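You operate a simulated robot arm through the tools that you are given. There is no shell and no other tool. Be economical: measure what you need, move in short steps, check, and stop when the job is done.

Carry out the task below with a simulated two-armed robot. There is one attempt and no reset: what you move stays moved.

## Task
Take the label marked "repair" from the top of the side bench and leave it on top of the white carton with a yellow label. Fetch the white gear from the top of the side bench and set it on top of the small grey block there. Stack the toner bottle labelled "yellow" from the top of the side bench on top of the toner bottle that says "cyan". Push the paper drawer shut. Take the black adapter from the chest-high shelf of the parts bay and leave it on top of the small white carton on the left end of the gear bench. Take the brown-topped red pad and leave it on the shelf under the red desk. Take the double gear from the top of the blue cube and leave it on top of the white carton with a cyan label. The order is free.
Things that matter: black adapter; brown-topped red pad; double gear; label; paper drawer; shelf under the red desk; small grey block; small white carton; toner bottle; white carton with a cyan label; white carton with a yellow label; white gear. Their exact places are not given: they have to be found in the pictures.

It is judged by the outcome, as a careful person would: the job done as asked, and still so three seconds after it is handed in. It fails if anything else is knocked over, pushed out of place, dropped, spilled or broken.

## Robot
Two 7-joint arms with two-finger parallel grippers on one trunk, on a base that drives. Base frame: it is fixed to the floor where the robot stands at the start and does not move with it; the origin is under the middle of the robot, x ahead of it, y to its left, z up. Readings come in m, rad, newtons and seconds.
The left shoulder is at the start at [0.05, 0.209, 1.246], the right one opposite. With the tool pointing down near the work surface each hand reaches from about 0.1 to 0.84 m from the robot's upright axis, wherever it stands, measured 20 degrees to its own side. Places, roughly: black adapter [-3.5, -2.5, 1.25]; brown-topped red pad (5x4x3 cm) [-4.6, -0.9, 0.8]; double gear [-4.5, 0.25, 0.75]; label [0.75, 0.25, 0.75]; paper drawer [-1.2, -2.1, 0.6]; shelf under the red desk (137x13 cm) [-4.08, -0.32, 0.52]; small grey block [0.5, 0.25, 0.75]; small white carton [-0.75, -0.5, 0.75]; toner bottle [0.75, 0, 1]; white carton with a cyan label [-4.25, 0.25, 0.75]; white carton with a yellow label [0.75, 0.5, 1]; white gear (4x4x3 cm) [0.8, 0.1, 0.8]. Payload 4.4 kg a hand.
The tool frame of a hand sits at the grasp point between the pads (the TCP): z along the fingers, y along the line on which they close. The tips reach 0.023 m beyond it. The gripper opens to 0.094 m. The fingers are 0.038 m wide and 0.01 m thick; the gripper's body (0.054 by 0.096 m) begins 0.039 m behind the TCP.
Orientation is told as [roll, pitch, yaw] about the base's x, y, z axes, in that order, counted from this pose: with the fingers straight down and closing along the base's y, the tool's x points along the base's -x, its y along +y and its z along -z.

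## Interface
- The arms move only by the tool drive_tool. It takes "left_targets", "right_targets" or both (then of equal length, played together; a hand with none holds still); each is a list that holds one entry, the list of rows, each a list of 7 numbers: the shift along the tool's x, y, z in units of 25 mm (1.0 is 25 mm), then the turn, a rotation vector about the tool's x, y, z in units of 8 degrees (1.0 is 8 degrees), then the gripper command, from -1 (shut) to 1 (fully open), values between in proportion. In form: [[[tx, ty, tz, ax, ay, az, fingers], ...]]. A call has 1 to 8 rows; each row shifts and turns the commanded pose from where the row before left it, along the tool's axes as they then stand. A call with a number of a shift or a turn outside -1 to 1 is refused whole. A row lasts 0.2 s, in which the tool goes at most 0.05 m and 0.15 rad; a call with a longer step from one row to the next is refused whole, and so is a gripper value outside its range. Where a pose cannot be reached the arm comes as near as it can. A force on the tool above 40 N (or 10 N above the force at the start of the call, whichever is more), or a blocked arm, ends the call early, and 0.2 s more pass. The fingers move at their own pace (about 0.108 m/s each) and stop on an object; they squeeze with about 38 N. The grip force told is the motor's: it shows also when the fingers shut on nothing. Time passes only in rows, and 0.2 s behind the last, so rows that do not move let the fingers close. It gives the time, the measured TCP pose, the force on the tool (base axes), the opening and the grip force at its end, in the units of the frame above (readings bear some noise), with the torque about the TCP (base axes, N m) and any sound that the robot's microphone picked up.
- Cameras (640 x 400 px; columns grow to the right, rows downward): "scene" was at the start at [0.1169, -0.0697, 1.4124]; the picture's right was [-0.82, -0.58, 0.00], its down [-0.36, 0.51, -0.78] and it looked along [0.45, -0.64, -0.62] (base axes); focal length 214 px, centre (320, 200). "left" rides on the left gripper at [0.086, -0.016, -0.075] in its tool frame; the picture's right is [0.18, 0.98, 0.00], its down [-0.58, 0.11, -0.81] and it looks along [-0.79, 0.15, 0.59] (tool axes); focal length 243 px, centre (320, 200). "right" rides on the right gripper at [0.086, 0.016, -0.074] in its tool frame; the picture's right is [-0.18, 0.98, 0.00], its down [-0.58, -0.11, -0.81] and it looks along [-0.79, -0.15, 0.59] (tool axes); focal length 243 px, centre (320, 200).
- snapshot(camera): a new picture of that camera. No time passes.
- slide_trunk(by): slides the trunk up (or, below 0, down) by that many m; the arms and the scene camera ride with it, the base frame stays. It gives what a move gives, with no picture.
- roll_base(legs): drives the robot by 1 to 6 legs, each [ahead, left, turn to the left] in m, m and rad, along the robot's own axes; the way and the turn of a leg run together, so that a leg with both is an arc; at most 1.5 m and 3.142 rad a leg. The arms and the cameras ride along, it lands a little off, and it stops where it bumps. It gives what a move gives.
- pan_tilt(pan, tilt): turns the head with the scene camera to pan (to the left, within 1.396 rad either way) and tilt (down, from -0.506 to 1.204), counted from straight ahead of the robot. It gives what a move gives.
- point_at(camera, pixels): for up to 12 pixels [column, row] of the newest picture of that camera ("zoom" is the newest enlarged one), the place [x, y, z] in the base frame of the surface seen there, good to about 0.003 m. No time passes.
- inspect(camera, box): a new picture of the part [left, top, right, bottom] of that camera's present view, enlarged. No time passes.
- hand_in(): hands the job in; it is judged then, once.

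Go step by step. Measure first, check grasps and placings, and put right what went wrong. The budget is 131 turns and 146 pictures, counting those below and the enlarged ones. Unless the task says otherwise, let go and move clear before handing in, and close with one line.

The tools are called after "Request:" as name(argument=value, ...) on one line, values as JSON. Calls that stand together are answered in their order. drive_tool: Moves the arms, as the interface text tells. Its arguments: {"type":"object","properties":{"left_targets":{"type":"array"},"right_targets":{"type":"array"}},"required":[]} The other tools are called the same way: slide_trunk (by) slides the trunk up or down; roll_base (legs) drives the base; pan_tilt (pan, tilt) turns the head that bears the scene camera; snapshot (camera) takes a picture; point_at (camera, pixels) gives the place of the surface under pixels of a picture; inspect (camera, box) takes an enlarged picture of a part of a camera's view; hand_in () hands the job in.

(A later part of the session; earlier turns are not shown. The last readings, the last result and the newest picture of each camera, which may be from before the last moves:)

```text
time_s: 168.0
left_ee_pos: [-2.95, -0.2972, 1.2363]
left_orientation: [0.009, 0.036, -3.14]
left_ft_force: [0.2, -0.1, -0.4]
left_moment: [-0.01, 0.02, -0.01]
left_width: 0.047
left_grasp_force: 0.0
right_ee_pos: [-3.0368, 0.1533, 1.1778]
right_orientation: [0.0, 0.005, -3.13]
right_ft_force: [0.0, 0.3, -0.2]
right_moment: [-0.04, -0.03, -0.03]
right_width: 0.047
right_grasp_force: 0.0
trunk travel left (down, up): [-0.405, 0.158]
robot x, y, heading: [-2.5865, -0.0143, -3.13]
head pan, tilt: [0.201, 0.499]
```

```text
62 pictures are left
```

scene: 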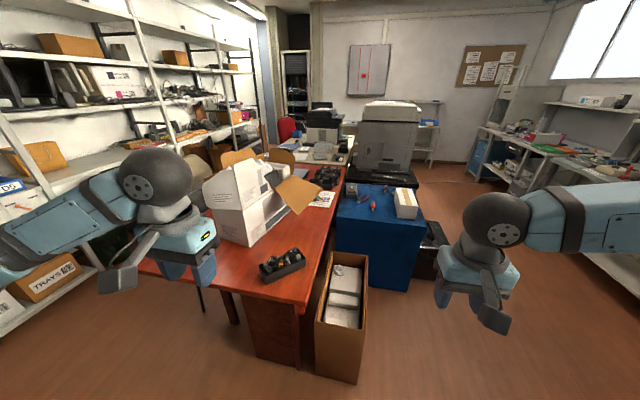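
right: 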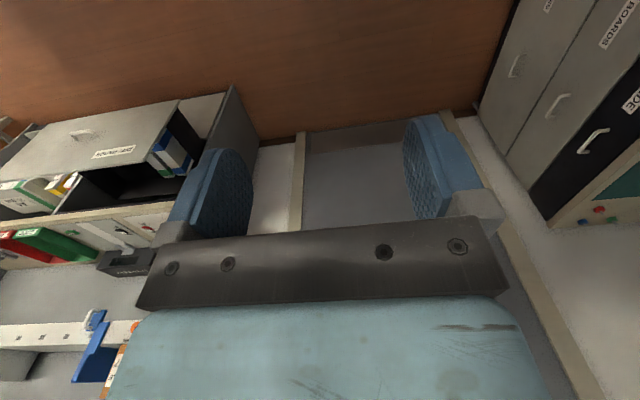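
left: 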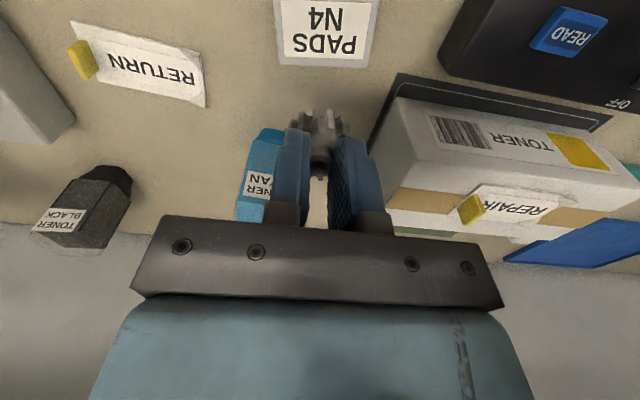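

The blue cube with a white carton and small parts is at (380,215), and the desk is left of it. I'll zoom in on the cube and measure.

Request:
inspect(camera="scene", box=[330, 165, 450, 255])

Request:
point_at(camera="scene", pixels=[[338, 225], [425, 222], [345, 190], [405, 205], [360, 193], [372, 206], [388, 190], [365, 257], [320, 320], [295, 310], [335, 185], [250, 300]])

Request:
inspect(camera="scene", box=[200, 130, 360, 290])

```text
4.44 times, centred on (390, 210) of scene
```

zoom: 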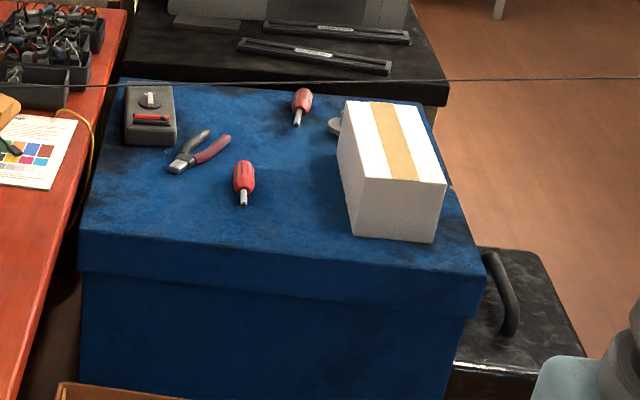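

```text
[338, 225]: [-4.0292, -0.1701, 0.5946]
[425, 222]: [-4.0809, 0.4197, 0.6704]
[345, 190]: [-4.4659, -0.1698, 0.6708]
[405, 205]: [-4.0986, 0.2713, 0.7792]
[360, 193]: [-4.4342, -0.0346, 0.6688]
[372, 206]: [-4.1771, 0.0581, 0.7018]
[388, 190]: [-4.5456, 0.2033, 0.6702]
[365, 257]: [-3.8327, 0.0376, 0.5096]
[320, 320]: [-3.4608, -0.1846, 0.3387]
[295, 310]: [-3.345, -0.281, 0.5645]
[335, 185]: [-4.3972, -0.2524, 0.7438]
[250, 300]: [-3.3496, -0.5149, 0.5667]
```

```text
2.50 times, centred on (280, 210) of scene
```

zoom: 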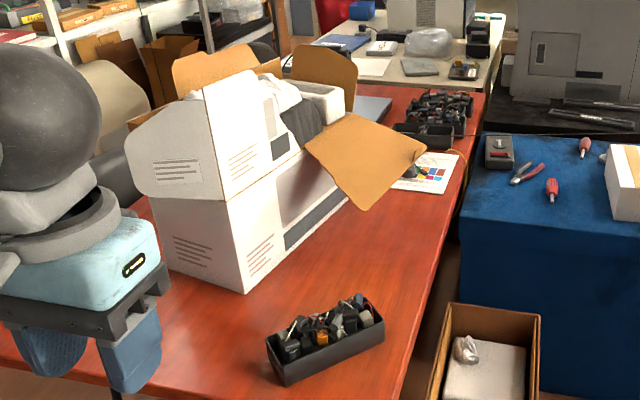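

The blue cube's top is at 0.67, and the grey double gear lies behind the white carton. I'll drive up to the cube's front side, keeping clear of the cardboard box.

Request:
roll_base(legs=[[0, -0.37, 0], [0.84, 0, 0]])

Request:
pan_tilt(pan=0.0, tilt=0.75)

Request:
snapshot(camera="scene")

Request:
snapshot(camera="left")

```text
time_s: 174.5
left_ee_pos: [-3.5383, 0.0688, 1.235]
left_orientation: [0.011, 0.04, -3.143]
left_ft_force: [-0.9, -0.7, -0.3]
left_moment: [0.01, -0.07, -0.03]
left_width: 0.0469
left_grasp_force: 0.1
right_ee_pos: [-3.6258, 0.5215, 1.1762]
right_orientation: [-0.001, 0.008, -3.126]
right_ft_force: [0.0, -0.5, -1.0]
right_moment: [-0.01, -0.05, 0.0]
right_width: 0.047
right_grasp_force: 0.1
trunk travel left (down, up): [-0.405, 0.158]
robot x, y, heading: [-3.1719, 0.3513, -3.135]
head pan, tilt: [0.201, 0.499]
stopped in leg 2: the robot was blocked; the commanded pose is now the measured one
```

```text
time_s: 175.3
left_ee_pos: [-3.5342, 0.0689, 1.2364]
left_orientation: [0.01, 0.036, -3.141]
left_ft_force: [-0.2, -0.1, -1.1]
left_moment: [-0.01, 0.0, 0.03]
left_width: 0.0469
left_grasp_force: 0.1
right_ee_pos: [-3.6205, 0.5218, 1.1781]
right_orientation: [-0.002, 0.005, -3.127]
right_ft_force: [0.4, 0.4, -0.6]
right_moment: [-0.03, 0.0, -0.02]
right_width: 0.0471
right_grasp_force: 0.1
trunk travel left (down, up): [-0.405, 0.158]
robot x, y, heading: [-3.1705, 0.3569, -3.133]
head pan, tilt: [0.0, 0.75]
```

```text
59 pictures are left
```

scene: 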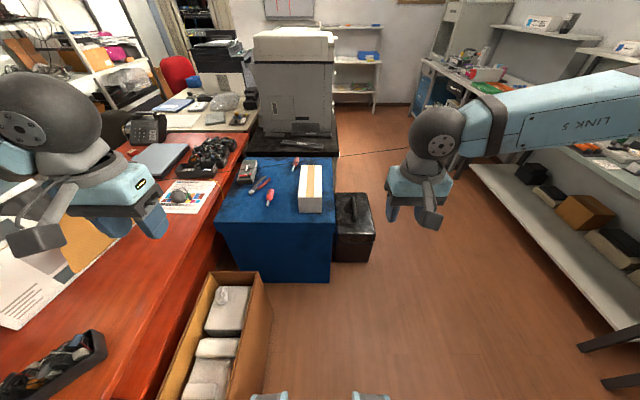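

```text
58 pictures are left
```

left: 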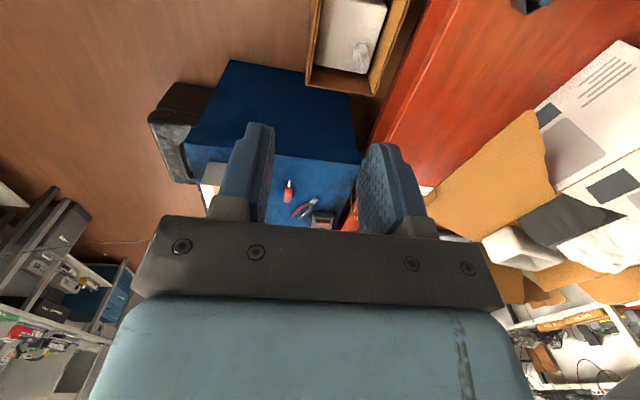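

The base stopped against something near the cardboard box's corner. I'll measure the box and the free floor before going on.

Request:
point_at(camera="scene", pixels=[[262, 275], [272, 345], [258, 395], [210, 275], [250, 310], [335, 262], [372, 240], [330, 280], [225, 230], [312, 175], [312, 205]])

Request:
inspect(camera="scene", box=[220, 140, 340, 230])

```text
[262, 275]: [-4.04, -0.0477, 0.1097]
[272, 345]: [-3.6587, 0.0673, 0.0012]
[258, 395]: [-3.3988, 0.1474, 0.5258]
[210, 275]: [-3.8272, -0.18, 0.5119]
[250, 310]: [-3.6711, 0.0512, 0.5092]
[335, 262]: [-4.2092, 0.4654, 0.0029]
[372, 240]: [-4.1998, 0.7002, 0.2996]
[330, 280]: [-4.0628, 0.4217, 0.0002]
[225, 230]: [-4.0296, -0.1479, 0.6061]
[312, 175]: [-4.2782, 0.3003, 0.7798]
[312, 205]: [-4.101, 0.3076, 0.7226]
```

```text
4.44 times, centred on (280, 185) of scene
```

zoom: 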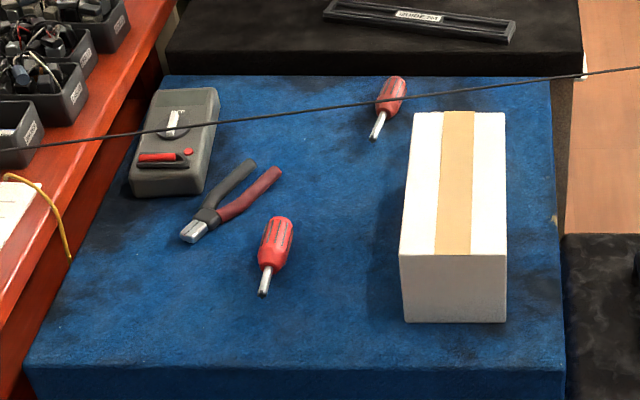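

The box's nearest corner is at about (-3.40,0.147), so I must keep further right. A thin dark line crosses the view; I'll check where it is.

Request:
point_at(camera="zoom", pixels=[[60, 144], [300, 112], [350, 104], [480, 89], [560, 80], [620, 70], [455, 115], [455, 250], [503, 250], [400, 250], [415, 115]])

Request:
roll_base(legs=[[-0.05, -0.1, 0], [0, -0.45, 0]])

Request:
pan_tilt(pan=0.35, tilt=0.6)

Request:
snapshot(camera="scene")

```text
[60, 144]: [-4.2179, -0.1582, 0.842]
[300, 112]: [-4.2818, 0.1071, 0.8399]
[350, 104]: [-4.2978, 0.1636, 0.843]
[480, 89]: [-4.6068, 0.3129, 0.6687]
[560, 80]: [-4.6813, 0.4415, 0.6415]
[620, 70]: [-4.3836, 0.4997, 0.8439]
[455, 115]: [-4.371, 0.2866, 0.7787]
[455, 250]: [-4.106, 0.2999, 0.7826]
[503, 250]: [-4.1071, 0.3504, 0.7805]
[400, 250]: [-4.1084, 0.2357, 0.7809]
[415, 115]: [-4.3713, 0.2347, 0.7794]
```

```text
time_s: 180.9
left_ee_pos: [-3.4894, 0.613, 1.2369]
left_orientation: [0.011, 0.036, -3.139]
left_ft_force: [0.0, -1.0, 0.1]
left_moment: [0.01, 0.02, 0.06]
left_width: 0.0468
left_grasp_force: 0.1
right_ee_pos: [-3.5774, 1.0648, 1.1773]
right_orientation: [-0.002, 0.004, -3.125]
right_ft_force: [-1.4, 0.2, 0.7]
right_moment: [-0.02, 0.03, 0.03]
right_width: 0.0474
right_grasp_force: 0.0
trunk travel left (down, up): [-0.405, 0.158]
robot x, y, heading: [-3.1246, 0.8987, -3.13]
head pan, tilt: [0.0, 0.75]
```

```text
time_s: 181.7
left_ee_pos: [-3.4903, 0.6137, 1.2363]
left_orientation: [0.01, 0.036, -3.141]
left_ft_force: [-0.5, 0.2, -0.1]
left_moment: [-0.03, 0.01, 0.01]
left_width: 0.0469
left_grasp_force: 0.0
right_ee_pos: [-3.5777, 1.0644, 1.1784]
right_orientation: [0.0, 0.005, -3.126]
right_ft_force: [1.4, 0.9, -0.7]
right_moment: [0.01, -0.04, 0.04]
right_width: 0.0469
right_grasp_force: 0.0
trunk travel left (down, up): [-0.405, 0.158]
robot x, y, heading: [-3.125, 0.8946, -3.126]
head pan, tilt: [0.351, 0.6]
```

```text
56 pictures are left
```

scene: 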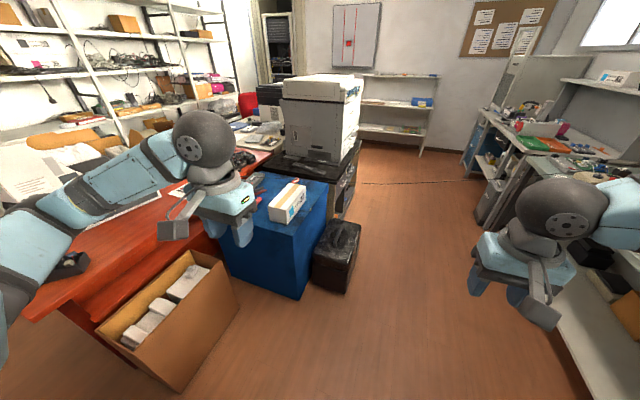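

The line is a cable strung at z≈0.84, crossing just behind and above the carton. I'll zoom in on the cube from here to find the double gear and the carton's label.

Request:
inspect(camera="scene", box=[230, 160, 350, 250])

Request:
point_at(camera="scene", pixels=[[380, 183], [420, 183], [460, 181], [480, 180], [235, 262], [180, 300], [130, 350]])

```text
4.44 times, centred on (290, 205) of scene
```

zoom: 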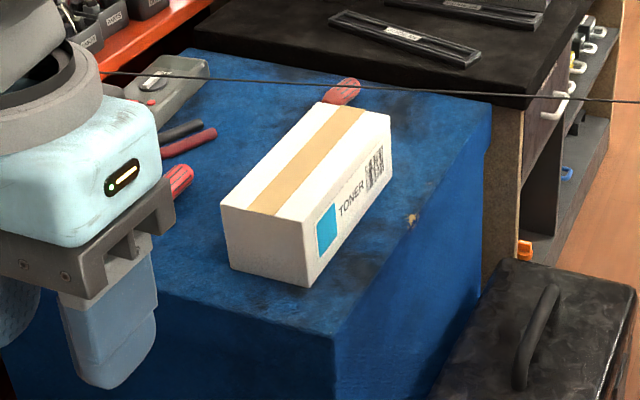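

```text
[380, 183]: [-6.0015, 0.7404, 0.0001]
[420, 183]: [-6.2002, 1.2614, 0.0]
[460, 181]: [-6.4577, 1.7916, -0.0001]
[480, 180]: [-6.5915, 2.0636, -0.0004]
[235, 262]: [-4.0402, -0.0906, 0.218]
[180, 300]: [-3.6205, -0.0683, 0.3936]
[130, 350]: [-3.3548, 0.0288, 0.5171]
```

The cyan label is on the carton's +y face, and the gear lies behind the carton at about (-4.43,0.22), beyond the cable. I'll drive to about (-3.70,0.47), clear of the box, to work with the left arm from above.

Request:
roll_base(legs=[[0.56, 0, 0], [0, 0.41, 0]])

Request:
snapshot(camera="left")

Request:
pan_tilt(pan=0.35, tilt=0.8)

Request:
snapshot(camera="scene")

```text
time_s: 188.6
left_ee_pos: [-4.032, 0.1938, 1.2364]
left_orientation: [0.01, 0.038, -3.131]
left_ft_force: [0.3, 0.4, -0.1]
left_moment: [0.0, 0.03, 0.02]
left_width: 0.0471
left_grasp_force: 0.1
right_ee_pos: [-4.1246, 0.644, 1.1784]
right_orientation: [-0.003, 0.004, -3.116]
right_ft_force: [0.3, -1.0, 0.1]
right_moment: [0.0, 0.0, -0.02]
right_width: 0.0469
right_grasp_force: 0.1
trunk travel left (down, up): [-0.405, 0.158]
robot x, y, heading: [-3.6744, 0.4831, -3.127]
head pan, tilt: [0.351, 0.6]
```

```text
54 pictures are left
```

left: 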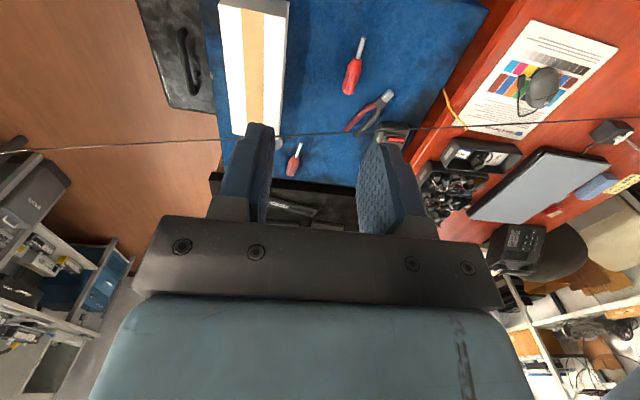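

```text
time_s: 189.4
left_ee_pos: [-4.0322, 0.1933, 1.2366]
left_orientation: [0.012, 0.037, -3.129]
left_ft_force: [-0.3, -0.1, 0.2]
left_moment: [0.04, -0.01, 0.0]
left_width: 0.0469
left_grasp_force: 0.0
right_ee_pos: [-4.1249, 0.6442, 1.1783]
right_orientation: [-0.001, 0.003, -3.118]
right_ft_force: [-0.3, -0.1, 0.1]
right_moment: [0.02, 0.02, 0.04]
right_width: 0.047
right_grasp_force: 0.0
trunk travel left (down, up): [-0.405, 0.158]
robot x, y, heading: [-3.674, 0.4804, -3.116]
head pan, tilt: [0.351, 0.799]
```

```text
53 pictures are left
```

scene: 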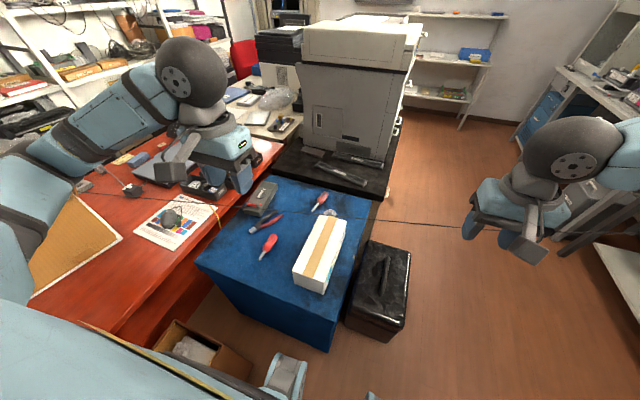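

The gear now shows at scene (330,213) and left-view (277,145). I'll zoom in and measure it along with the cable.

Request:
inspect(camera="scene", box=[280, 180, 370, 240])

Request:
point_at(camera="zoom", pixels=[[345, 212], [330, 205], [360, 205], [390, 222], [300, 190], [320, 245], [450, 262], [200, 258], [560, 279], [380, 195]])

Request:
point_at(camera="scene", pixels=[[400, 224], [450, 228], [552, 237], [173, 220], [170, 212], [220, 205]])

```text
6.67 times, centred on (325, 210) of scene
```

zoom: 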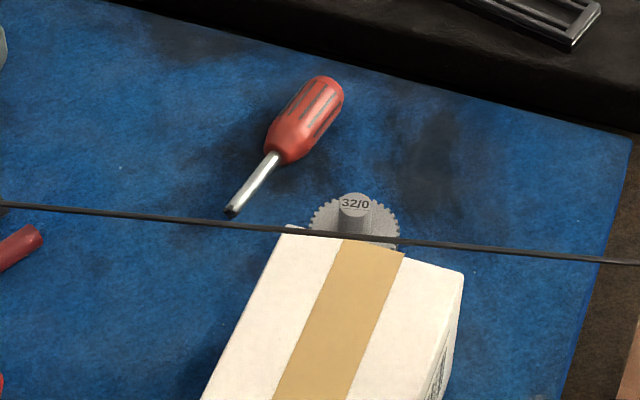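

```text
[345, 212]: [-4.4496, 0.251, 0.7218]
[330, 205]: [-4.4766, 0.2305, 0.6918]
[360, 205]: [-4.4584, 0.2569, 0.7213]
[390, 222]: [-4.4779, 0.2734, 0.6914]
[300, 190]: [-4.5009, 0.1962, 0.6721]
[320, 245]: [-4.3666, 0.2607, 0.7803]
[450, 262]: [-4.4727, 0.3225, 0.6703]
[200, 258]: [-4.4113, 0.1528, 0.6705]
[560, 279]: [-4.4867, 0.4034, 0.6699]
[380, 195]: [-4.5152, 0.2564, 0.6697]
```

```text
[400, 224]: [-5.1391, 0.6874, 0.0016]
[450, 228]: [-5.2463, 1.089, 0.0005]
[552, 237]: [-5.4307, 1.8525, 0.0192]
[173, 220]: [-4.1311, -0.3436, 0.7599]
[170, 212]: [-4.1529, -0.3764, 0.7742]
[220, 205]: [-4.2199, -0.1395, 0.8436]
```

The hub's centre is (-4.457,0.252), top z 0.722, and the disc lies below it. I'll fly over the cable at z≥1.05, then turn the hand 90° so the camera block stays off the carton and cable.

Request:
drive_tool(left_targets=[[[-1, -0.15, 0.4, -0.09, 0.26, 0, 0], [-1, -0.15, 0.4, 0, 0, 0, 0], [-1, -0.15, 0.4, 0, 0, 0, 0], [-1, -0.15, 0.4, 0, 0, 0, 0], [-1, -0.15, 0.4, 0, 0, 0, 0], [-1, -0.15, 0.4, 0, 0, 0, 0], [-1, -0.15, 0.4, 0, 0, 0, 0], [-1, -0.15, 0.4, 0, 0, 0, 0]]])

Request:
drive_tool(left_targets=[[[-1, -0.15, 0.4, 0, 0, 0, 0], [-1, -0.15, 0.4, 0, 0, 0, 0], [-1, -0.15, 0.4, 0, 0, 0, 0], [-1, -0.15, 0.4, 0, 0, 0, 0], [-1, -0.15, 0.4, 0, 0, 0, 0], [-1, -0.15, 0.4, 0, 0, 0, 0], [-1, -0.15, 0.4, 0, 0, 0, 0], [-1, -0.15, 0.4, 0, 0, 0, 0]]])

Request:
drive_tool(left_targets=[[[0, 0, 0, 0, 0, -1, 0], [0, 0, 0, 0, 0, -1, 0], [0, 0, 0, 0, 0, -1, 0], [0, 0, 0, 0, 0, -1, 0], [0, 0, 0, 0, 0, -1, 0], [0, 0, 0, 0, 0, -1, 0], [0, 0, 0, 0, 0, -1, 0], [0, 0, 0, 0, 0, -1, 0]]])

Request:
drive_tool(left_targets=[[[0, 0, 0, 0, 0, -1, 0], [0, 0, 0, 0, 0, -1, 0], [0, 0, 0, 0, 0, -1, 0], [0, 0, 0, 0, 0, -0.25, 0]]])

Request:
snapshot(camera="left")

Request:
snapshot(camera="scene")

```text
time_s: 191.2
left_ee_pos: [-4.2274, 0.2191, 1.1423]
left_orientation: [0.024, 0.075, -3.13]
left_ft_force: [0.0, -0.5, 0.4]
left_moment: [-0.03, 0.01, 0.02]
left_width: 0.0471
left_grasp_force: 0.0
right_ee_pos: [-4.1249, 0.6439, 1.1776]
right_orientation: [-0.002, 0.003, -3.117]
right_ft_force: [-0.4, 0.0, 0.5]
right_moment: [0.03, 0.0, -0.01]
right_width: 0.0468
right_grasp_force: 0.2
trunk travel left (down, up): [-0.405, 0.158]
robot x, y, heading: [-3.6725, 0.4805, -3.124]
head pan, tilt: [0.351, 0.799]
```

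```text
time_s: 193.0
left_ee_pos: [-4.4222, 0.2465, 1.0477]
left_orientation: [0.024, 0.073, -3.128]
left_ft_force: [-0.4, 0.5, 0.3]
left_moment: [-0.01, -0.02, -0.01]
left_width: 0.047
left_grasp_force: 0.1
right_ee_pos: [-4.125, 0.6433, 1.1784]
right_orientation: [-0.001, 0.003, -3.118]
right_ft_force: [0.9, -0.4, 0.5]
right_moment: [-0.04, -0.02, -0.01]
right_width: 0.047
right_grasp_force: 0.2
trunk travel left (down, up): [-0.405, 0.158]
robot x, y, heading: [-3.6712, 0.4826, -3.121]
head pan, tilt: [0.351, 0.799]
```

```text
time_s: 194.8
left_ee_pos: [-4.4209, 0.2461, 1.048]
left_orientation: [0.075, 0.012, -2.009]
left_ft_force: [1.2, -0.2, 0.8]
left_moment: [-0.01, -0.01, -0.02]
left_width: 0.0472
left_grasp_force: 0.1
right_ee_pos: [-4.125, 0.6438, 1.1786]
right_orientation: [-0.001, 0.002, -3.117]
right_ft_force: [0.6, -0.7, 0.6]
right_moment: [0.02, 0.02, 0.01]
right_width: 0.0469
right_grasp_force: 0.0
trunk travel left (down, up): [-0.405, 0.158]
robot x, y, heading: [-3.673, 0.4865, -3.125]
head pan, tilt: [0.351, 0.799]
```

```text
time_s: 195.8
left_ee_pos: [-4.4212, 0.2456, 1.047]
left_orientation: [0.072, -0.023, -1.559]
left_ft_force: [-0.3, -0.4, -0.7]
left_moment: [0.03, 0.03, -0.01]
left_width: 0.0468
left_grasp_force: 0.0
right_ee_pos: [-4.124, 0.6444, 1.1777]
right_orientation: [-0.001, 0.004, -3.117]
right_ft_force: [-0.2, 0.0, 0.5]
right_moment: [0.0, 0.0, 0.01]
right_width: 0.0469
right_grasp_force: 0.1
trunk travel left (down, up): [-0.405, 0.158]
robot x, y, heading: [-3.6705, 0.4771, -3.125]
head pan, tilt: [0.351, 0.799]
```

```text
51 pictures are left
```

left: 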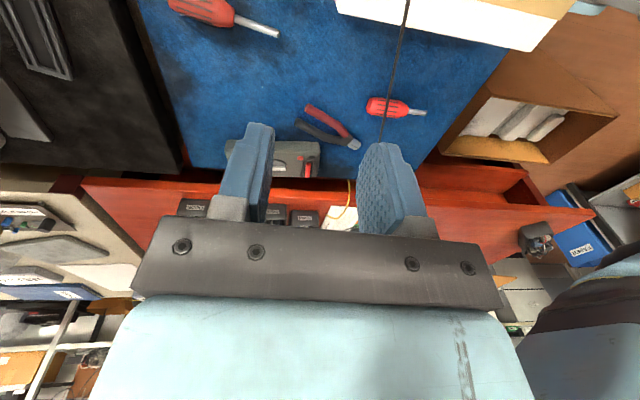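

```text
50 pictures are left
```

scene: 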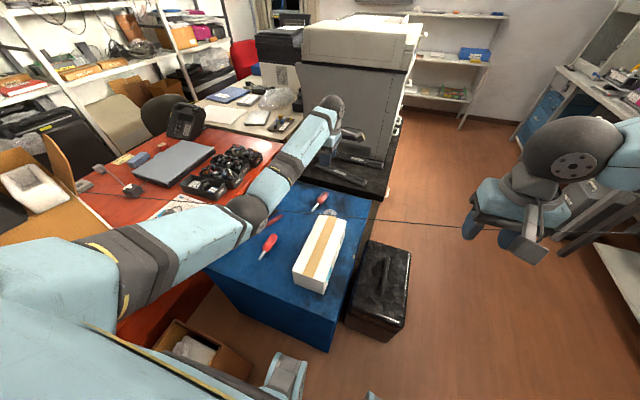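

The turn worked, but my tilt fix went the wrong way (roll 0.072). I'll correct the tilt, shift to x=-4.457 and descend part way.

Request:
drive_tool(left_targets=[[[0.12, -0.7, 0, 0.52, 0.18, 0, 0], [0.12, -0.7, 0, 0, 0, 0, 0], [0, 0, 1, 0, 0, 0, 0], [0, 0, 1, 0, 0, 0, 0], [0, 0, 1, 0, 0, 0, 0], [0, 0, 1, 0, 0, 0, 0]]])

Request:
snapshot(camera="left")

```text
time_s: 197.2
left_ee_pos: [-4.4572, 0.2505, 0.9455]
left_orientation: [-0.001, 0.001, -1.56]
left_ft_force: [0.2, 0.7, -0.5]
left_moment: [-0.01, 0.0, 0.01]
left_width: 0.0469
left_grasp_force: 0.1
right_ee_pos: [-4.1233, 0.6438, 1.1776]
right_orientation: [0.0, 0.003, -3.117]
right_ft_force: [0.4, -0.3, 0.2]
right_moment: [-0.01, 0.01, 0.01]
right_width: 0.0468
right_grasp_force: 0.2
trunk travel left (down, up): [-0.405, 0.158]
robot x, y, heading: [-3.6723, 0.4829, -3.118]
head pan, tilt: [0.351, 0.799]
```

```text
49 pictures are left
```

left: 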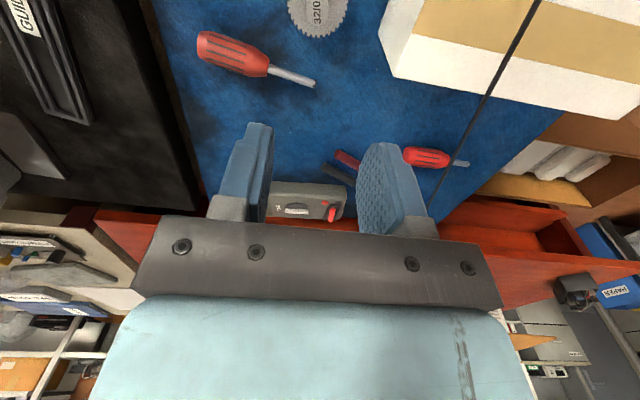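

Orientation is now level and the gear's hub is in view at (318,12). I'll check its place before descending.

Request:
point_at(camera="left", pixels=[[310, 10], [325, 10], [318, 18], [318, 5], [292, 15], [346, 15], [475, 110], [500, 60]])

Request:
inspect(camera="left", box=[270, 0, 370, 60])

```text
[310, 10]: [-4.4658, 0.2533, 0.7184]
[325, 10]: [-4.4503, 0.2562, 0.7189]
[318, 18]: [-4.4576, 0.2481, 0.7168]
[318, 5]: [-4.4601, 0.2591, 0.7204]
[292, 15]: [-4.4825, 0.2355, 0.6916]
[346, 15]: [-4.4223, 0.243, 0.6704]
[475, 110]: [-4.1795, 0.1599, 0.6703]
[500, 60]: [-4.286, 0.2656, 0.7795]
```

```text
6.40 times, centred on (320, 30) of left
```

zoom: 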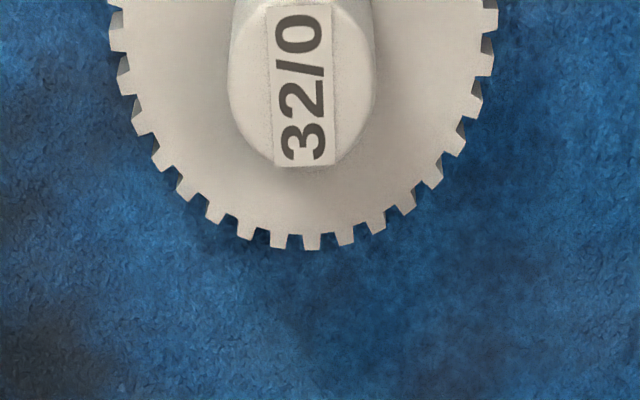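

The hub is about 22 mm wide, centred at (-4.458,0.255). I'll go down to TCP z≈0.719 and grip.

Request:
drive_tool(left_targets=[[[0.2, 0, 1, 0, 0, 0, 0], [0, 0, 1, 0, 0, 0, 0], [0, 0, 1, 0, 0, 0, 0], [0, 0, 1, 0, 0, 0, 0], [0, 0, 1, 0, 0, 0, 0], [0, 0, 1, 0, 0, 0, 0], [0, 0, 1, 0, 0, 0, 0], [0, 0, 1, 0, 0, 0, 0]]])

Request:
drive_tool(left_targets=[[[0, 0, 0.8, 0, 0, 0, 0], [0, 0, 0.3, 0, 0, 0, 0], [0, 0, 0, 0, 0, 0, -1], [0, 0, 0, 0, 0, 0, -1], [0, 0, 0, 0, 0, 0, -1]]])

Request:
snapshot(camera="scene")

```text
time_s: 199.0
left_ee_pos: [-4.4259, 0.253, 0.7641]
left_orientation: [-0.005, 0.001, -1.559]
left_ft_force: [-1.1, 0.3, 1.7]
left_moment: [0.05, -0.03, 0.0]
left_width: 0.0472
left_grasp_force: 0.1
left hand out of reach, approached as far as the arm can: row 6, 7, 8
right_ee_pos: [-4.1232, 0.6431, 1.178]
right_orientation: [-0.002, 0.004, -3.117]
right_ft_force: [0.0, 0.3, 0.3]
right_moment: [-0.01, 0.01, -0.01]
right_width: 0.0469
right_grasp_force: 0.0
trunk travel left (down, up): [-0.405, 0.158]
robot x, y, heading: [-3.6703, 0.482, -3.122]
head pan, tilt: [0.351, 0.799]
```

```text
time_s: 200.2
left_ee_pos: [-4.4174, 0.2535, 0.741]
left_orientation: [-0.002, 0.002, -1.557]
left_ft_force: [6.0, 0.8, 9.0]
left_moment: [-0.18, -0.22, 0.1]
left_width: 0.0
left_grasp_force: 37.7
left hand out of reach, approached as far as the arm can: row 1, 2
right_ee_pos: [-4.1235, 0.6436, 1.1792]
right_orientation: [-0.003, 0.001, -3.117]
right_ft_force: [-0.3, 0.4, 0.0]
right_moment: [0.0, 0.04, -0.02]
right_width: 0.0469
right_grasp_force: 0.0
trunk travel left (down, up): [-0.405, 0.158]
robot x, y, heading: [-3.671, 0.4792, -3.125]
head pan, tilt: [0.351, 0.799]
```

```text
47 pictures are left
```

scene: 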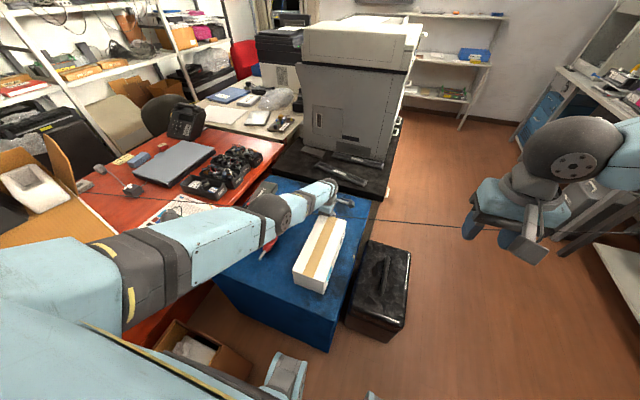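

The arm ran out of reach and closed in front of the hub. I'll lift away, then lower the trunk and move slightly closer for more reach.

Request:
drive_tool(left_targets=[[[0, 0, -1, 0, 0, 0, -1], [0, 0, -1, 0, 0, 0, -1], [0, 0, -1, 0, 0, 0, -1], [0, 0, -1, 0, 0, 0, 0], [0, 0, -1, 0, 0, 0, 0], [0, 0, -1, 0, 0, 0, 0], [0, 0, -1, 0, 0, 0, 0], [0, 0, -1, 0, 0, 0, 0]]])

Request:
roll_base(legs=[[0.03, 0, 0]])

Request:
slide_trunk(by=-0.1)

Request:
snapshot(camera="left")

Request:
snapshot(camera="scene")

```text
time_s: 202.0
left_ee_pos: [-4.4187, 0.2525, 0.9395]
left_orientation: [0.001, 0.0, -1.56]
left_ft_force: [-0.7, -0.3, -0.2]
left_moment: [0.03, 0.0, 0.06]
left_width: 0.0468
left_grasp_force: 0.0
right_ee_pos: [-4.1247, 0.6441, 1.1787]
right_orientation: [-0.001, 0.002, -3.118]
right_ft_force: [0.1, 0.9, -0.4]
right_moment: [0.02, 0.0, -0.01]
right_width: 0.0469
right_grasp_force: 0.1
trunk travel left (down, up): [-0.405, 0.158]
robot x, y, heading: [-3.6716, 0.4799, -3.121]
head pan, tilt: [0.351, 0.799]
```

```text
time_s: 202.8
left_ee_pos: [-4.4476, 0.2521, 0.9409]
left_orientation: [-0.003, 0.001, -1.559]
left_ft_force: [-0.3, -0.5, 0.0]
left_moment: [-0.02, 0.03, 0.02]
left_width: 0.047
left_grasp_force: 0.1
right_ee_pos: [-4.1535, 0.6417, 1.1787]
right_orientation: [-0.002, 0.0, -3.118]
right_ft_force: [0.4, 0.9, 0.2]
right_moment: [0.01, 0.01, 0.01]
right_width: 0.0471
right_grasp_force: 0.1
trunk travel left (down, up): [-0.405, 0.158]
robot x, y, heading: [-3.7029, 0.4772, -3.121]
head pan, tilt: [0.351, 0.799]
```

```text
time_s: 204.1
left_ee_pos: [-4.4474, 0.2516, 0.8397]
left_orientation: [-0.001, 0.001, -1.56]
left_ft_force: [-0.3, 1.0, 0.4]
left_moment: [-0.02, 0.01, 0.01]
left_width: 0.0471
left_grasp_force: 0.0
right_ee_pos: [-4.1531, 0.6443, 1.0786]
right_orientation: [-0.002, 0.004, -3.116]
right_ft_force: [0.6, 0.2, -0.4]
right_moment: [0.01, 0.0, 0.0]
right_width: 0.047
right_grasp_force: 0.0
trunk travel left (down, up): [-0.305, 0.258]
robot x, y, heading: [-3.7049, 0.48, -3.123]
head pan, tilt: [0.351, 0.799]
```

```text
46 pictures are left
```

left: 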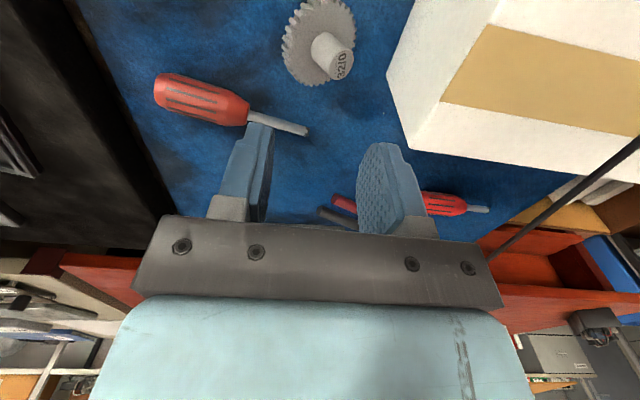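

```text
45 pictures are left
```

scene: 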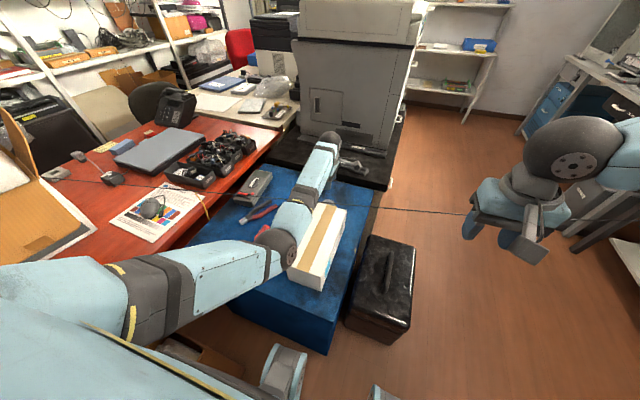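

I'll check the elbow's and forearm's height over the cube, and the hub's present place.

Request:
point_at(camera="scene", pixels=[[275, 255], [265, 235], [295, 240], [285, 210], [310, 180], [230, 196], [150, 190], [400, 209]])

Request:
point_at(camera="left", pixels=[[343, 66], [332, 60], [350, 58], [338, 76], [320, 40], [290, 40], [345, 20]])

```text
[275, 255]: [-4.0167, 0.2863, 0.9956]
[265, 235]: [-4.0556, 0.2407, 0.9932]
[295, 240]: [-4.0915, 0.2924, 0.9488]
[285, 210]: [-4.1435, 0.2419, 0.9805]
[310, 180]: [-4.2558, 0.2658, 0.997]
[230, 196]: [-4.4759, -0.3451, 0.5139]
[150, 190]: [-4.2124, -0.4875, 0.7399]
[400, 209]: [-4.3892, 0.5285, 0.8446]
```

```text
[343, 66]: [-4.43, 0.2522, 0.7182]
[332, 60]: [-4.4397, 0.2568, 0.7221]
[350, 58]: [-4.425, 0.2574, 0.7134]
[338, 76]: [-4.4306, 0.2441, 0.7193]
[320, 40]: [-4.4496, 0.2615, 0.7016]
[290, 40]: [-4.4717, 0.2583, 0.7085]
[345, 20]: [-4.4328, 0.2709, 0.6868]
```

The readings suggest the gear now sits tilted, with its hub top at (-4.431,0.252). I'll look closer.

Request:
inspect(camera="left", box=[260, 0, 380, 100])

```text
4.00 times, centred on (320, 50) of left
```

zoom: 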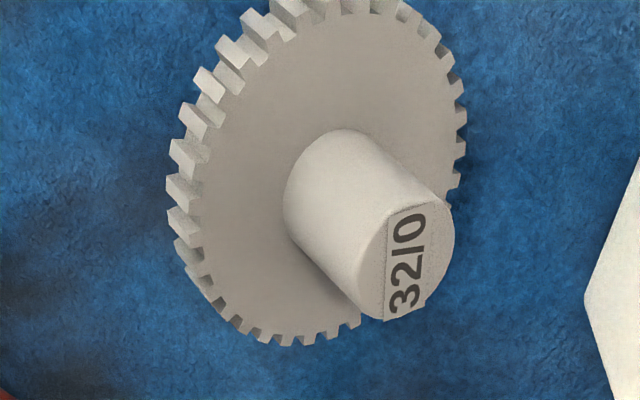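

The gear is tipped with its hub leaning toward the carton. I'll lower with wide-open fingers straddling it and the tips just above the raised disc edge, so that closing pushes the hub upright.

Request:
drive_tool(left_targets=[[[0.05, 0, 0, 0, 0, 0, 0.9], [0, 0, 0, 0, 0, 0, 0.9], [0, 0, 1, 0, 0, 0, 0.9], [0, 0, 1, 0, 0, 0, 0.9], [0, 0, 1, 0, 0, 0, 0.9], [0, 0, 0.9, 0, 0, 0, 0.9]]])

Request:
snapshot(camera="left")

```text
time_s: 205.5
left_ee_pos: [-4.4485, 0.254, 0.7414]
left_orientation: [-0.003, 0.002, -1.561]
left_ft_force: [0.3, 0.7, 0.4]
left_moment: [0.04, -0.03, 0.01]
left_width: 0.0895
left_grasp_force: 0.0
right_ee_pos: [-4.1541, 0.6427, 1.0785]
right_orientation: [-0.002, 0.004, -3.119]
right_ft_force: [-0.1, -0.2, 0.3]
right_moment: [-0.02, -0.01, 0.03]
right_width: 0.0471
right_grasp_force: 0.0
trunk travel left (down, up): [-0.305, 0.258]
robot x, y, heading: [-3.703, 0.4806, -3.122]
head pan, tilt: [0.351, 0.799]
```

```text
43 pictures are left
```

left: 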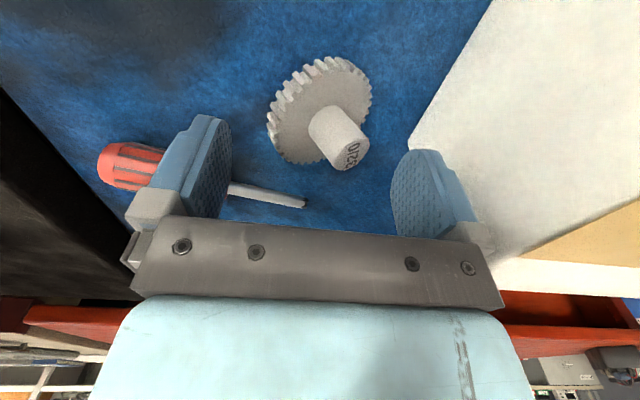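

I'm in reach, with the hub between the fingers. I'll go down 7 mm and close slowly to right the gear, then look.

Request:
drive_tool(left_targets=[[[0, 0, 0.28, 0, 0, 0, 0.9], [0, 0, 0, 0, 0, 0, 0.6], [0, 0, 0, 0, 0, 0, 0.3], [0, 0, 0, 0, 0, 0, 0.1], [0, 0, 0, 0, 0, 0, -0.1], [0, 0, 0, 0, 0, 0, -0.1]]])

Request:
inspect(camera="left", box=[200, 20, 440, 220])

```text
time_s: 206.9
left_ee_pos: [-4.4502, 0.2537, 0.7342]
left_orientation: [0.001, 0.001, -1.562]
left_ft_force: [-1.0, 0.9, -0.9]
left_moment: [0.02, 0.02, -0.02]
left_width: 0.0425
left_grasp_force: 0.0
right_ee_pos: [-4.1545, 0.6431, 1.0776]
right_orientation: [-0.002, 0.004, -3.115]
right_ft_force: [-0.4, 0.0, 0.3]
right_moment: [0.02, 0.0, -0.02]
right_width: 0.0471
right_grasp_force: 0.2
trunk travel left (down, up): [-0.305, 0.258]
robot x, y, heading: [-3.7008, 0.4794, -3.12]
head pan, tilt: [0.351, 0.799]
```

```text
2.00 times, centred on (320, 120) of left
```

zoom: 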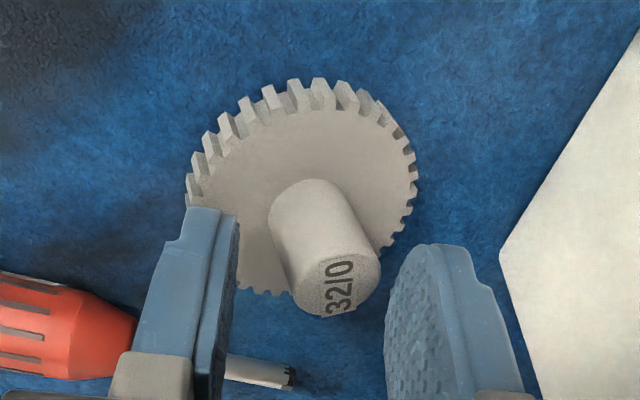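

The right finger is at the hub's side and the hub is nearly upright. I'll keep closing slowly onto the hub.

Request:
drive_tool(left_targets=[[[0, 0, 0, 0, 0, 0, -0.2], [0, 0, 0, 0, 0, 0, -0.3], [0, 0, 0, 0, 0, 0, -0.4], [0, 0, 0, 0, 0, 0, -0.5], [0, 0, 0, 0, 0, 0, -0.5]]])

Request:
inspect(camera="left", box=[200, 20, 440, 220])

```text
time_s: 208.1
left_ee_pos: [-4.4499, 0.2528, 0.7349]
left_orientation: [0.0, 0.002, -1.56]
left_ft_force: [-0.4, 0.4, 1.7]
left_moment: [-0.03, 0.02, -0.01]
left_width: 0.0248
left_grasp_force: 10.8
right_ee_pos: [-4.1541, 0.6428, 1.0781]
right_orientation: [-0.002, 0.004, -3.117]
right_ft_force: [0.1, 0.4, 0.6]
right_moment: [-0.03, -0.01, -0.02]
right_width: 0.0469
right_grasp_force: 0.0
trunk travel left (down, up): [-0.305, 0.258]
robot x, y, heading: [-3.7068, 0.4802, -3.124]
head pan, tilt: [0.351, 0.799]
```

```text
2.00 times, centred on (320, 120) of left
```

zoom: 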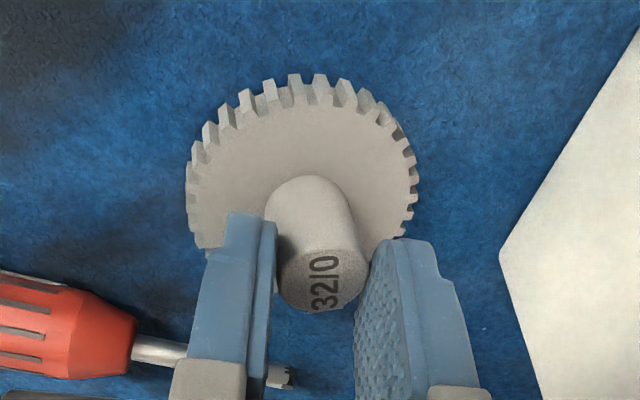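

The hub stands upright between the pads. I'll close fully and lift well above the cable.

Request:
drive_tool(left_targets=[[[0, 0, 0, 0, 0, 0, -1], [0, 0, 0, 0, 0, 0, -1], [0, 0, -0.5, 0, 0, 0, -1], [0, 0, -1, 0, 0, 0, -1], [0, 0, -1, 0, 0, 0, -1], [0, 0, -1, 0, 0, 0, -1], [0, 0, -1, 0, 0, 0, -1], [0, 0, -1, 0, 0, 0, -1]]])

Request:
drive_tool(left_targets=[[[0, 0, -1, 0, 0, 0, -1], [0, 0, -1, 0, 0, 0, -1], [0, 0, -1, 0, 0, 0, -1], [0, 0, -1, 0, 0, 0, -1], [0, 0, -1, 0, 0, 0, -1]]])

Request:
snapshot(camera="left")

```text
time_s: 209.9
left_ee_pos: [-4.4482, 0.2521, 0.8733]
left_orientation: [-0.001, 0.002, -1.559]
left_ft_force: [-0.2, 0.1, -1.2]
left_moment: [0.05, -0.01, -0.02]
left_width: 0.0226
left_grasp_force: 38.2
right_ee_pos: [-4.1528, 0.6434, 1.0784]
right_orientation: [-0.001, 0.003, -3.116]
right_ft_force: [-0.2, -0.3, -0.8]
right_moment: [0.0, 0.01, 0.02]
right_width: 0.0472
right_grasp_force: 0.0
trunk travel left (down, up): [-0.305, 0.258]
robot x, y, heading: [-3.7032, 0.4788, -3.123]
head pan, tilt: [0.351, 0.799]
```

```text
time_s: 211.1
left_ee_pos: [-4.4474, 0.2538, 0.9989]
left_orientation: [-0.001, 0.002, -1.562]
left_ft_force: [-0.4, 0.0, -0.4]
left_moment: [0.02, 0.01, -0.02]
left_width: 0.0228
left_grasp_force: 37.8
right_ee_pos: [-4.1534, 0.6442, 1.0777]
right_orientation: [-0.001, 0.004, -3.118]
right_ft_force: [0.1, -0.3, -0.2]
right_moment: [0.0, 0.01, -0.02]
right_width: 0.0466
right_grasp_force: 0.0
trunk travel left (down, up): [-0.305, 0.258]
robot x, y, heading: [-3.7034, 0.4805, -3.127]
head pan, tilt: [0.351, 0.799]
```

```text
40 pictures are left
```

left: 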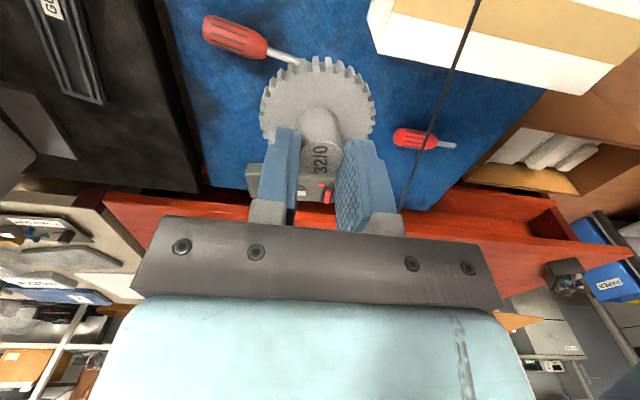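

The double gear is held upright and clears the cable by 9 cm. I'll carry it back over the carton's front half, to (-4.175,0.293).

Request:
drive_tool(left_targets=[[[0.2, 1, 0, 0, 0, 0, -1], [0.2, 1, 0, 0, 0, 0, -1], [0.2, 1, 0, 0, 0, 0, -1], [0.2, 1, 0, 0, 0, 0, -1], [0.2, 1, 0, 0, 0, 0, -1], [0.2, 1, 0, 0, 0, 0, -1], [0.2, 1, 0, 0, 0, 0, -1], [0.2, 1, 0, 0, 0, 0, -1]]])

Request:
drive_tool(left_targets=[[[0, 1, 0, 0, 0, 0, -1], [0, 1, 0, 0, 0, 0, -1], [0, 0.8, 0, 0, 0, 0, -1], [0, 0, 1, 0, 0, 0, -1], [0, 0, 1, 0, 0, 0, -1], [0, 0, 1, 0, 0, 0, -1], [0, 0, 1, 0, 0, 0, -1], [0, 0, 1, 0, 0, 0, -1]]])

Request:
snapshot(camera="left")

Request:
snapshot(camera="scene")

```text
time_s: 213.1
left_ee_pos: [-4.3521, 0.2081, 0.9225]
left_orientation: [-0.043, -0.085, -1.49]
left_ft_force: [-0.7, -0.2, -1.1]
left_moment: [-0.01, -0.03, -0.03]
left_width: 0.0227
left_grasp_force: 37.8
left hand out of reach, approached as far as the arm can: row 1, 2, 3, 4, 5, 6, 7, 8
right_ee_pos: [-4.154, 0.6429, 1.0785]
right_orientation: [-0.003, 0.002, -3.116]
right_ft_force: [-0.3, -0.3, 0.4]
right_moment: [0.0, 0.02, -0.02]
right_width: 0.0469
right_grasp_force: 0.0
trunk travel left (down, up): [-0.305, 0.258]
robot x, y, heading: [-3.7042, 0.4809, -3.126]
head pan, tilt: [0.351, 0.799]
stopped in row 8 (left hand): the arm was blocked; the commanded pose is now the measured one
```

```text
time_s: 214.0
left_ee_pos: [-4.3002, 0.1348, 0.934]
left_orientation: [-0.104, -0.198, -1.411]
left_ft_force: [-0.3, -0.3, -0.5]
left_moment: [0.02, -0.02, 0.02]
left_width: 0.0223
left_grasp_force: 37.7
left hand out of reach, approached as far as the arm can: row 3
right_ee_pos: [-4.1544, 0.6429, 1.0797]
right_orientation: [-0.001, 0.003, -3.116]
right_ft_force: [-0.4, 0.4, -0.4]
right_moment: [0.0, 0.01, -0.02]
right_width: 0.0469
right_grasp_force: 0.0
trunk travel left (down, up): [-0.305, 0.258]
robot x, y, heading: [-3.7033, 0.4817, -3.122]
head pan, tilt: [0.351, 0.799]
stopped in row 4 (left hand): the arm was blocked; the commanded pose is now the measured one
```

```text
39 pictures are left
```

left: 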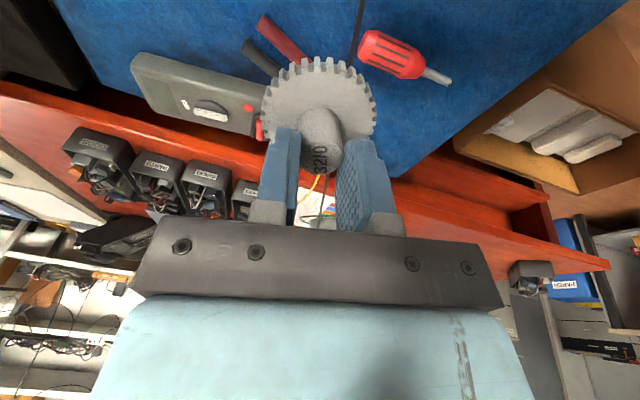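

```text
38 pictures are left
```

scene: 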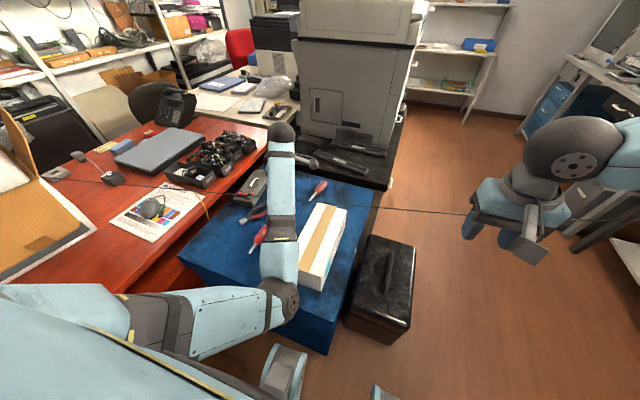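

The arm folded into a joint limit, and the elbow is near the carton. I'll measure the elbow and raise the trunk first to gain clearance from cable and carton.

Request:
point_at(camera="scene", pixels=[[285, 300], [295, 295], [275, 270], [280, 200], [305, 285], [320, 290]])

Request:
slide_trunk(by=0.1)

Request:
drive_tool(left_targets=[[[0, 0, -0.5, -0.37, 0.71, 0.54, -1], [0, 0, -0.5, -0.37, 0.71, 0.54, -1]]])

```text
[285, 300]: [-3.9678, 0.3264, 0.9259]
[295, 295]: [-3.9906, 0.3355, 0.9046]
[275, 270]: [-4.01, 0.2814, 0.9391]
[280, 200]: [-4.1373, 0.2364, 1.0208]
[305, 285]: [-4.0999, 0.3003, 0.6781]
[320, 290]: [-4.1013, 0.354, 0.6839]
```

```text
time_s: 215.3
left_ee_pos: [-4.2994, 0.1344, 1.0343]
left_orientation: [-0.102, -0.195, -1.411]
left_ft_force: [0.0, 0.5, -0.4]
left_moment: [0.07, 0.03, -0.01]
left_width: 0.0225
left_grasp_force: 38.0
right_ee_pos: [-4.1551, 0.6436, 1.179]
right_orientation: [0.0, 0.005, -3.118]
right_ft_force: [0.4, -1.0, -0.6]
right_moment: [0.01, 0.0, 0.03]
right_width: 0.0469
right_grasp_force: 0.0
trunk travel left (down, up): [-0.405, 0.158]
robot x, y, heading: [-3.7069, 0.4788, -3.121]
head pan, tilt: [0.351, 0.799]
```

```text
time_s: 216.1
left_ee_pos: [-4.3135, 0.0866, 1.0436]
left_orientation: [0.011, -0.059, -1.53]
left_ft_force: [0.3, -0.3, -1.4]
left_moment: [0.04, -0.04, -0.01]
left_width: 0.0224
left_grasp_force: 37.4
left hand out of reach, approached as far as the arm can: row 2
right_ee_pos: [-4.1539, 0.6428, 1.1786]
right_orientation: [-0.002, 0.001, -3.114]
right_ft_force: [0.3, 0.0, -0.5]
right_moment: [0.0, 0.0, 0.01]
right_width: 0.0468
right_grasp_force: 0.0
trunk travel left (down, up): [-0.405, 0.158]
robot x, y, heading: [-3.7055, 0.4797, -3.124]
head pan, tilt: [0.351, 0.799]
stopped in row 2 (left hand): the arm was blocked; the commanded pose is now the measured one
```

The yaw is at a wrist limit, so I'll unwind it back to the straight pose, staying high above the cable.

Request:
drive_tool(left_targets=[[[0, 0, 0, 0, 0.2, 1, -1], [0, 0, 0, 0, 0.2, 1, -1], [0, 0, 0, 0, 0, 1, -1], [0, 0, 0, 0, 0, 1, -1], [0, 0, 0, 0, 0, 1, -1], [0, 0, 0, 0, 0, 1, -1], [0, 0, 0, 0, 0, 1, -1], [0, 0, 0, 0, 0, 1, -1]]])

Request:
drive_tool(left_targets=[[[0, 0, 0, 0, 0, 1, -1], [0, 0, 0, 0, 0, 1, -1], [0, 0, 0, 0, 0, 1, -1], [0, 0, 0, 0, 0, 0.4, -1]]])

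```text
time_s: 217.9
left_ee_pos: [-4.313, 0.0772, 1.0442]
left_orientation: [0.021, 0.011, -2.638]
left_ft_force: [-0.2, 0.5, -0.2]
left_moment: [0.01, -0.02, 0.0]
left_width: 0.0224
left_grasp_force: 38.1
right_ee_pos: [-4.1555, 0.6433, 1.1788]
right_orientation: [0.0, 0.003, -3.119]
right_ft_force: [-0.4, 0.1, 0.4]
right_moment: [0.02, -0.01, -0.03]
right_width: 0.0473
right_grasp_force: 0.1
trunk travel left (down, up): [-0.405, 0.158]
robot x, y, heading: [-3.7026, 0.483, -3.121]
head pan, tilt: [0.351, 0.799]
```

```text
time_s: 218.9
left_ee_pos: [-4.3124, 0.0774, 1.0448]
left_orientation: [0.013, 0.02, -3.116]
left_ft_force: [-0.4, -0.7, -0.1]
left_moment: [-0.04, 0.0, -0.02]
left_width: 0.0221
left_grasp_force: 38.1
right_ee_pos: [-4.1536, 0.6433, 1.1783]
right_orientation: [0.0, 0.004, -3.117]
right_ft_force: [-0.2, 0.3, -0.4]
right_moment: [0.03, 0.02, 0.02]
right_width: 0.0472
right_grasp_force: 0.0
trunk travel left (down, up): [-0.405, 0.158]
robot x, y, heading: [-3.7031, 0.4836, -3.122]
head pan, tilt: [0.351, 0.799]
```

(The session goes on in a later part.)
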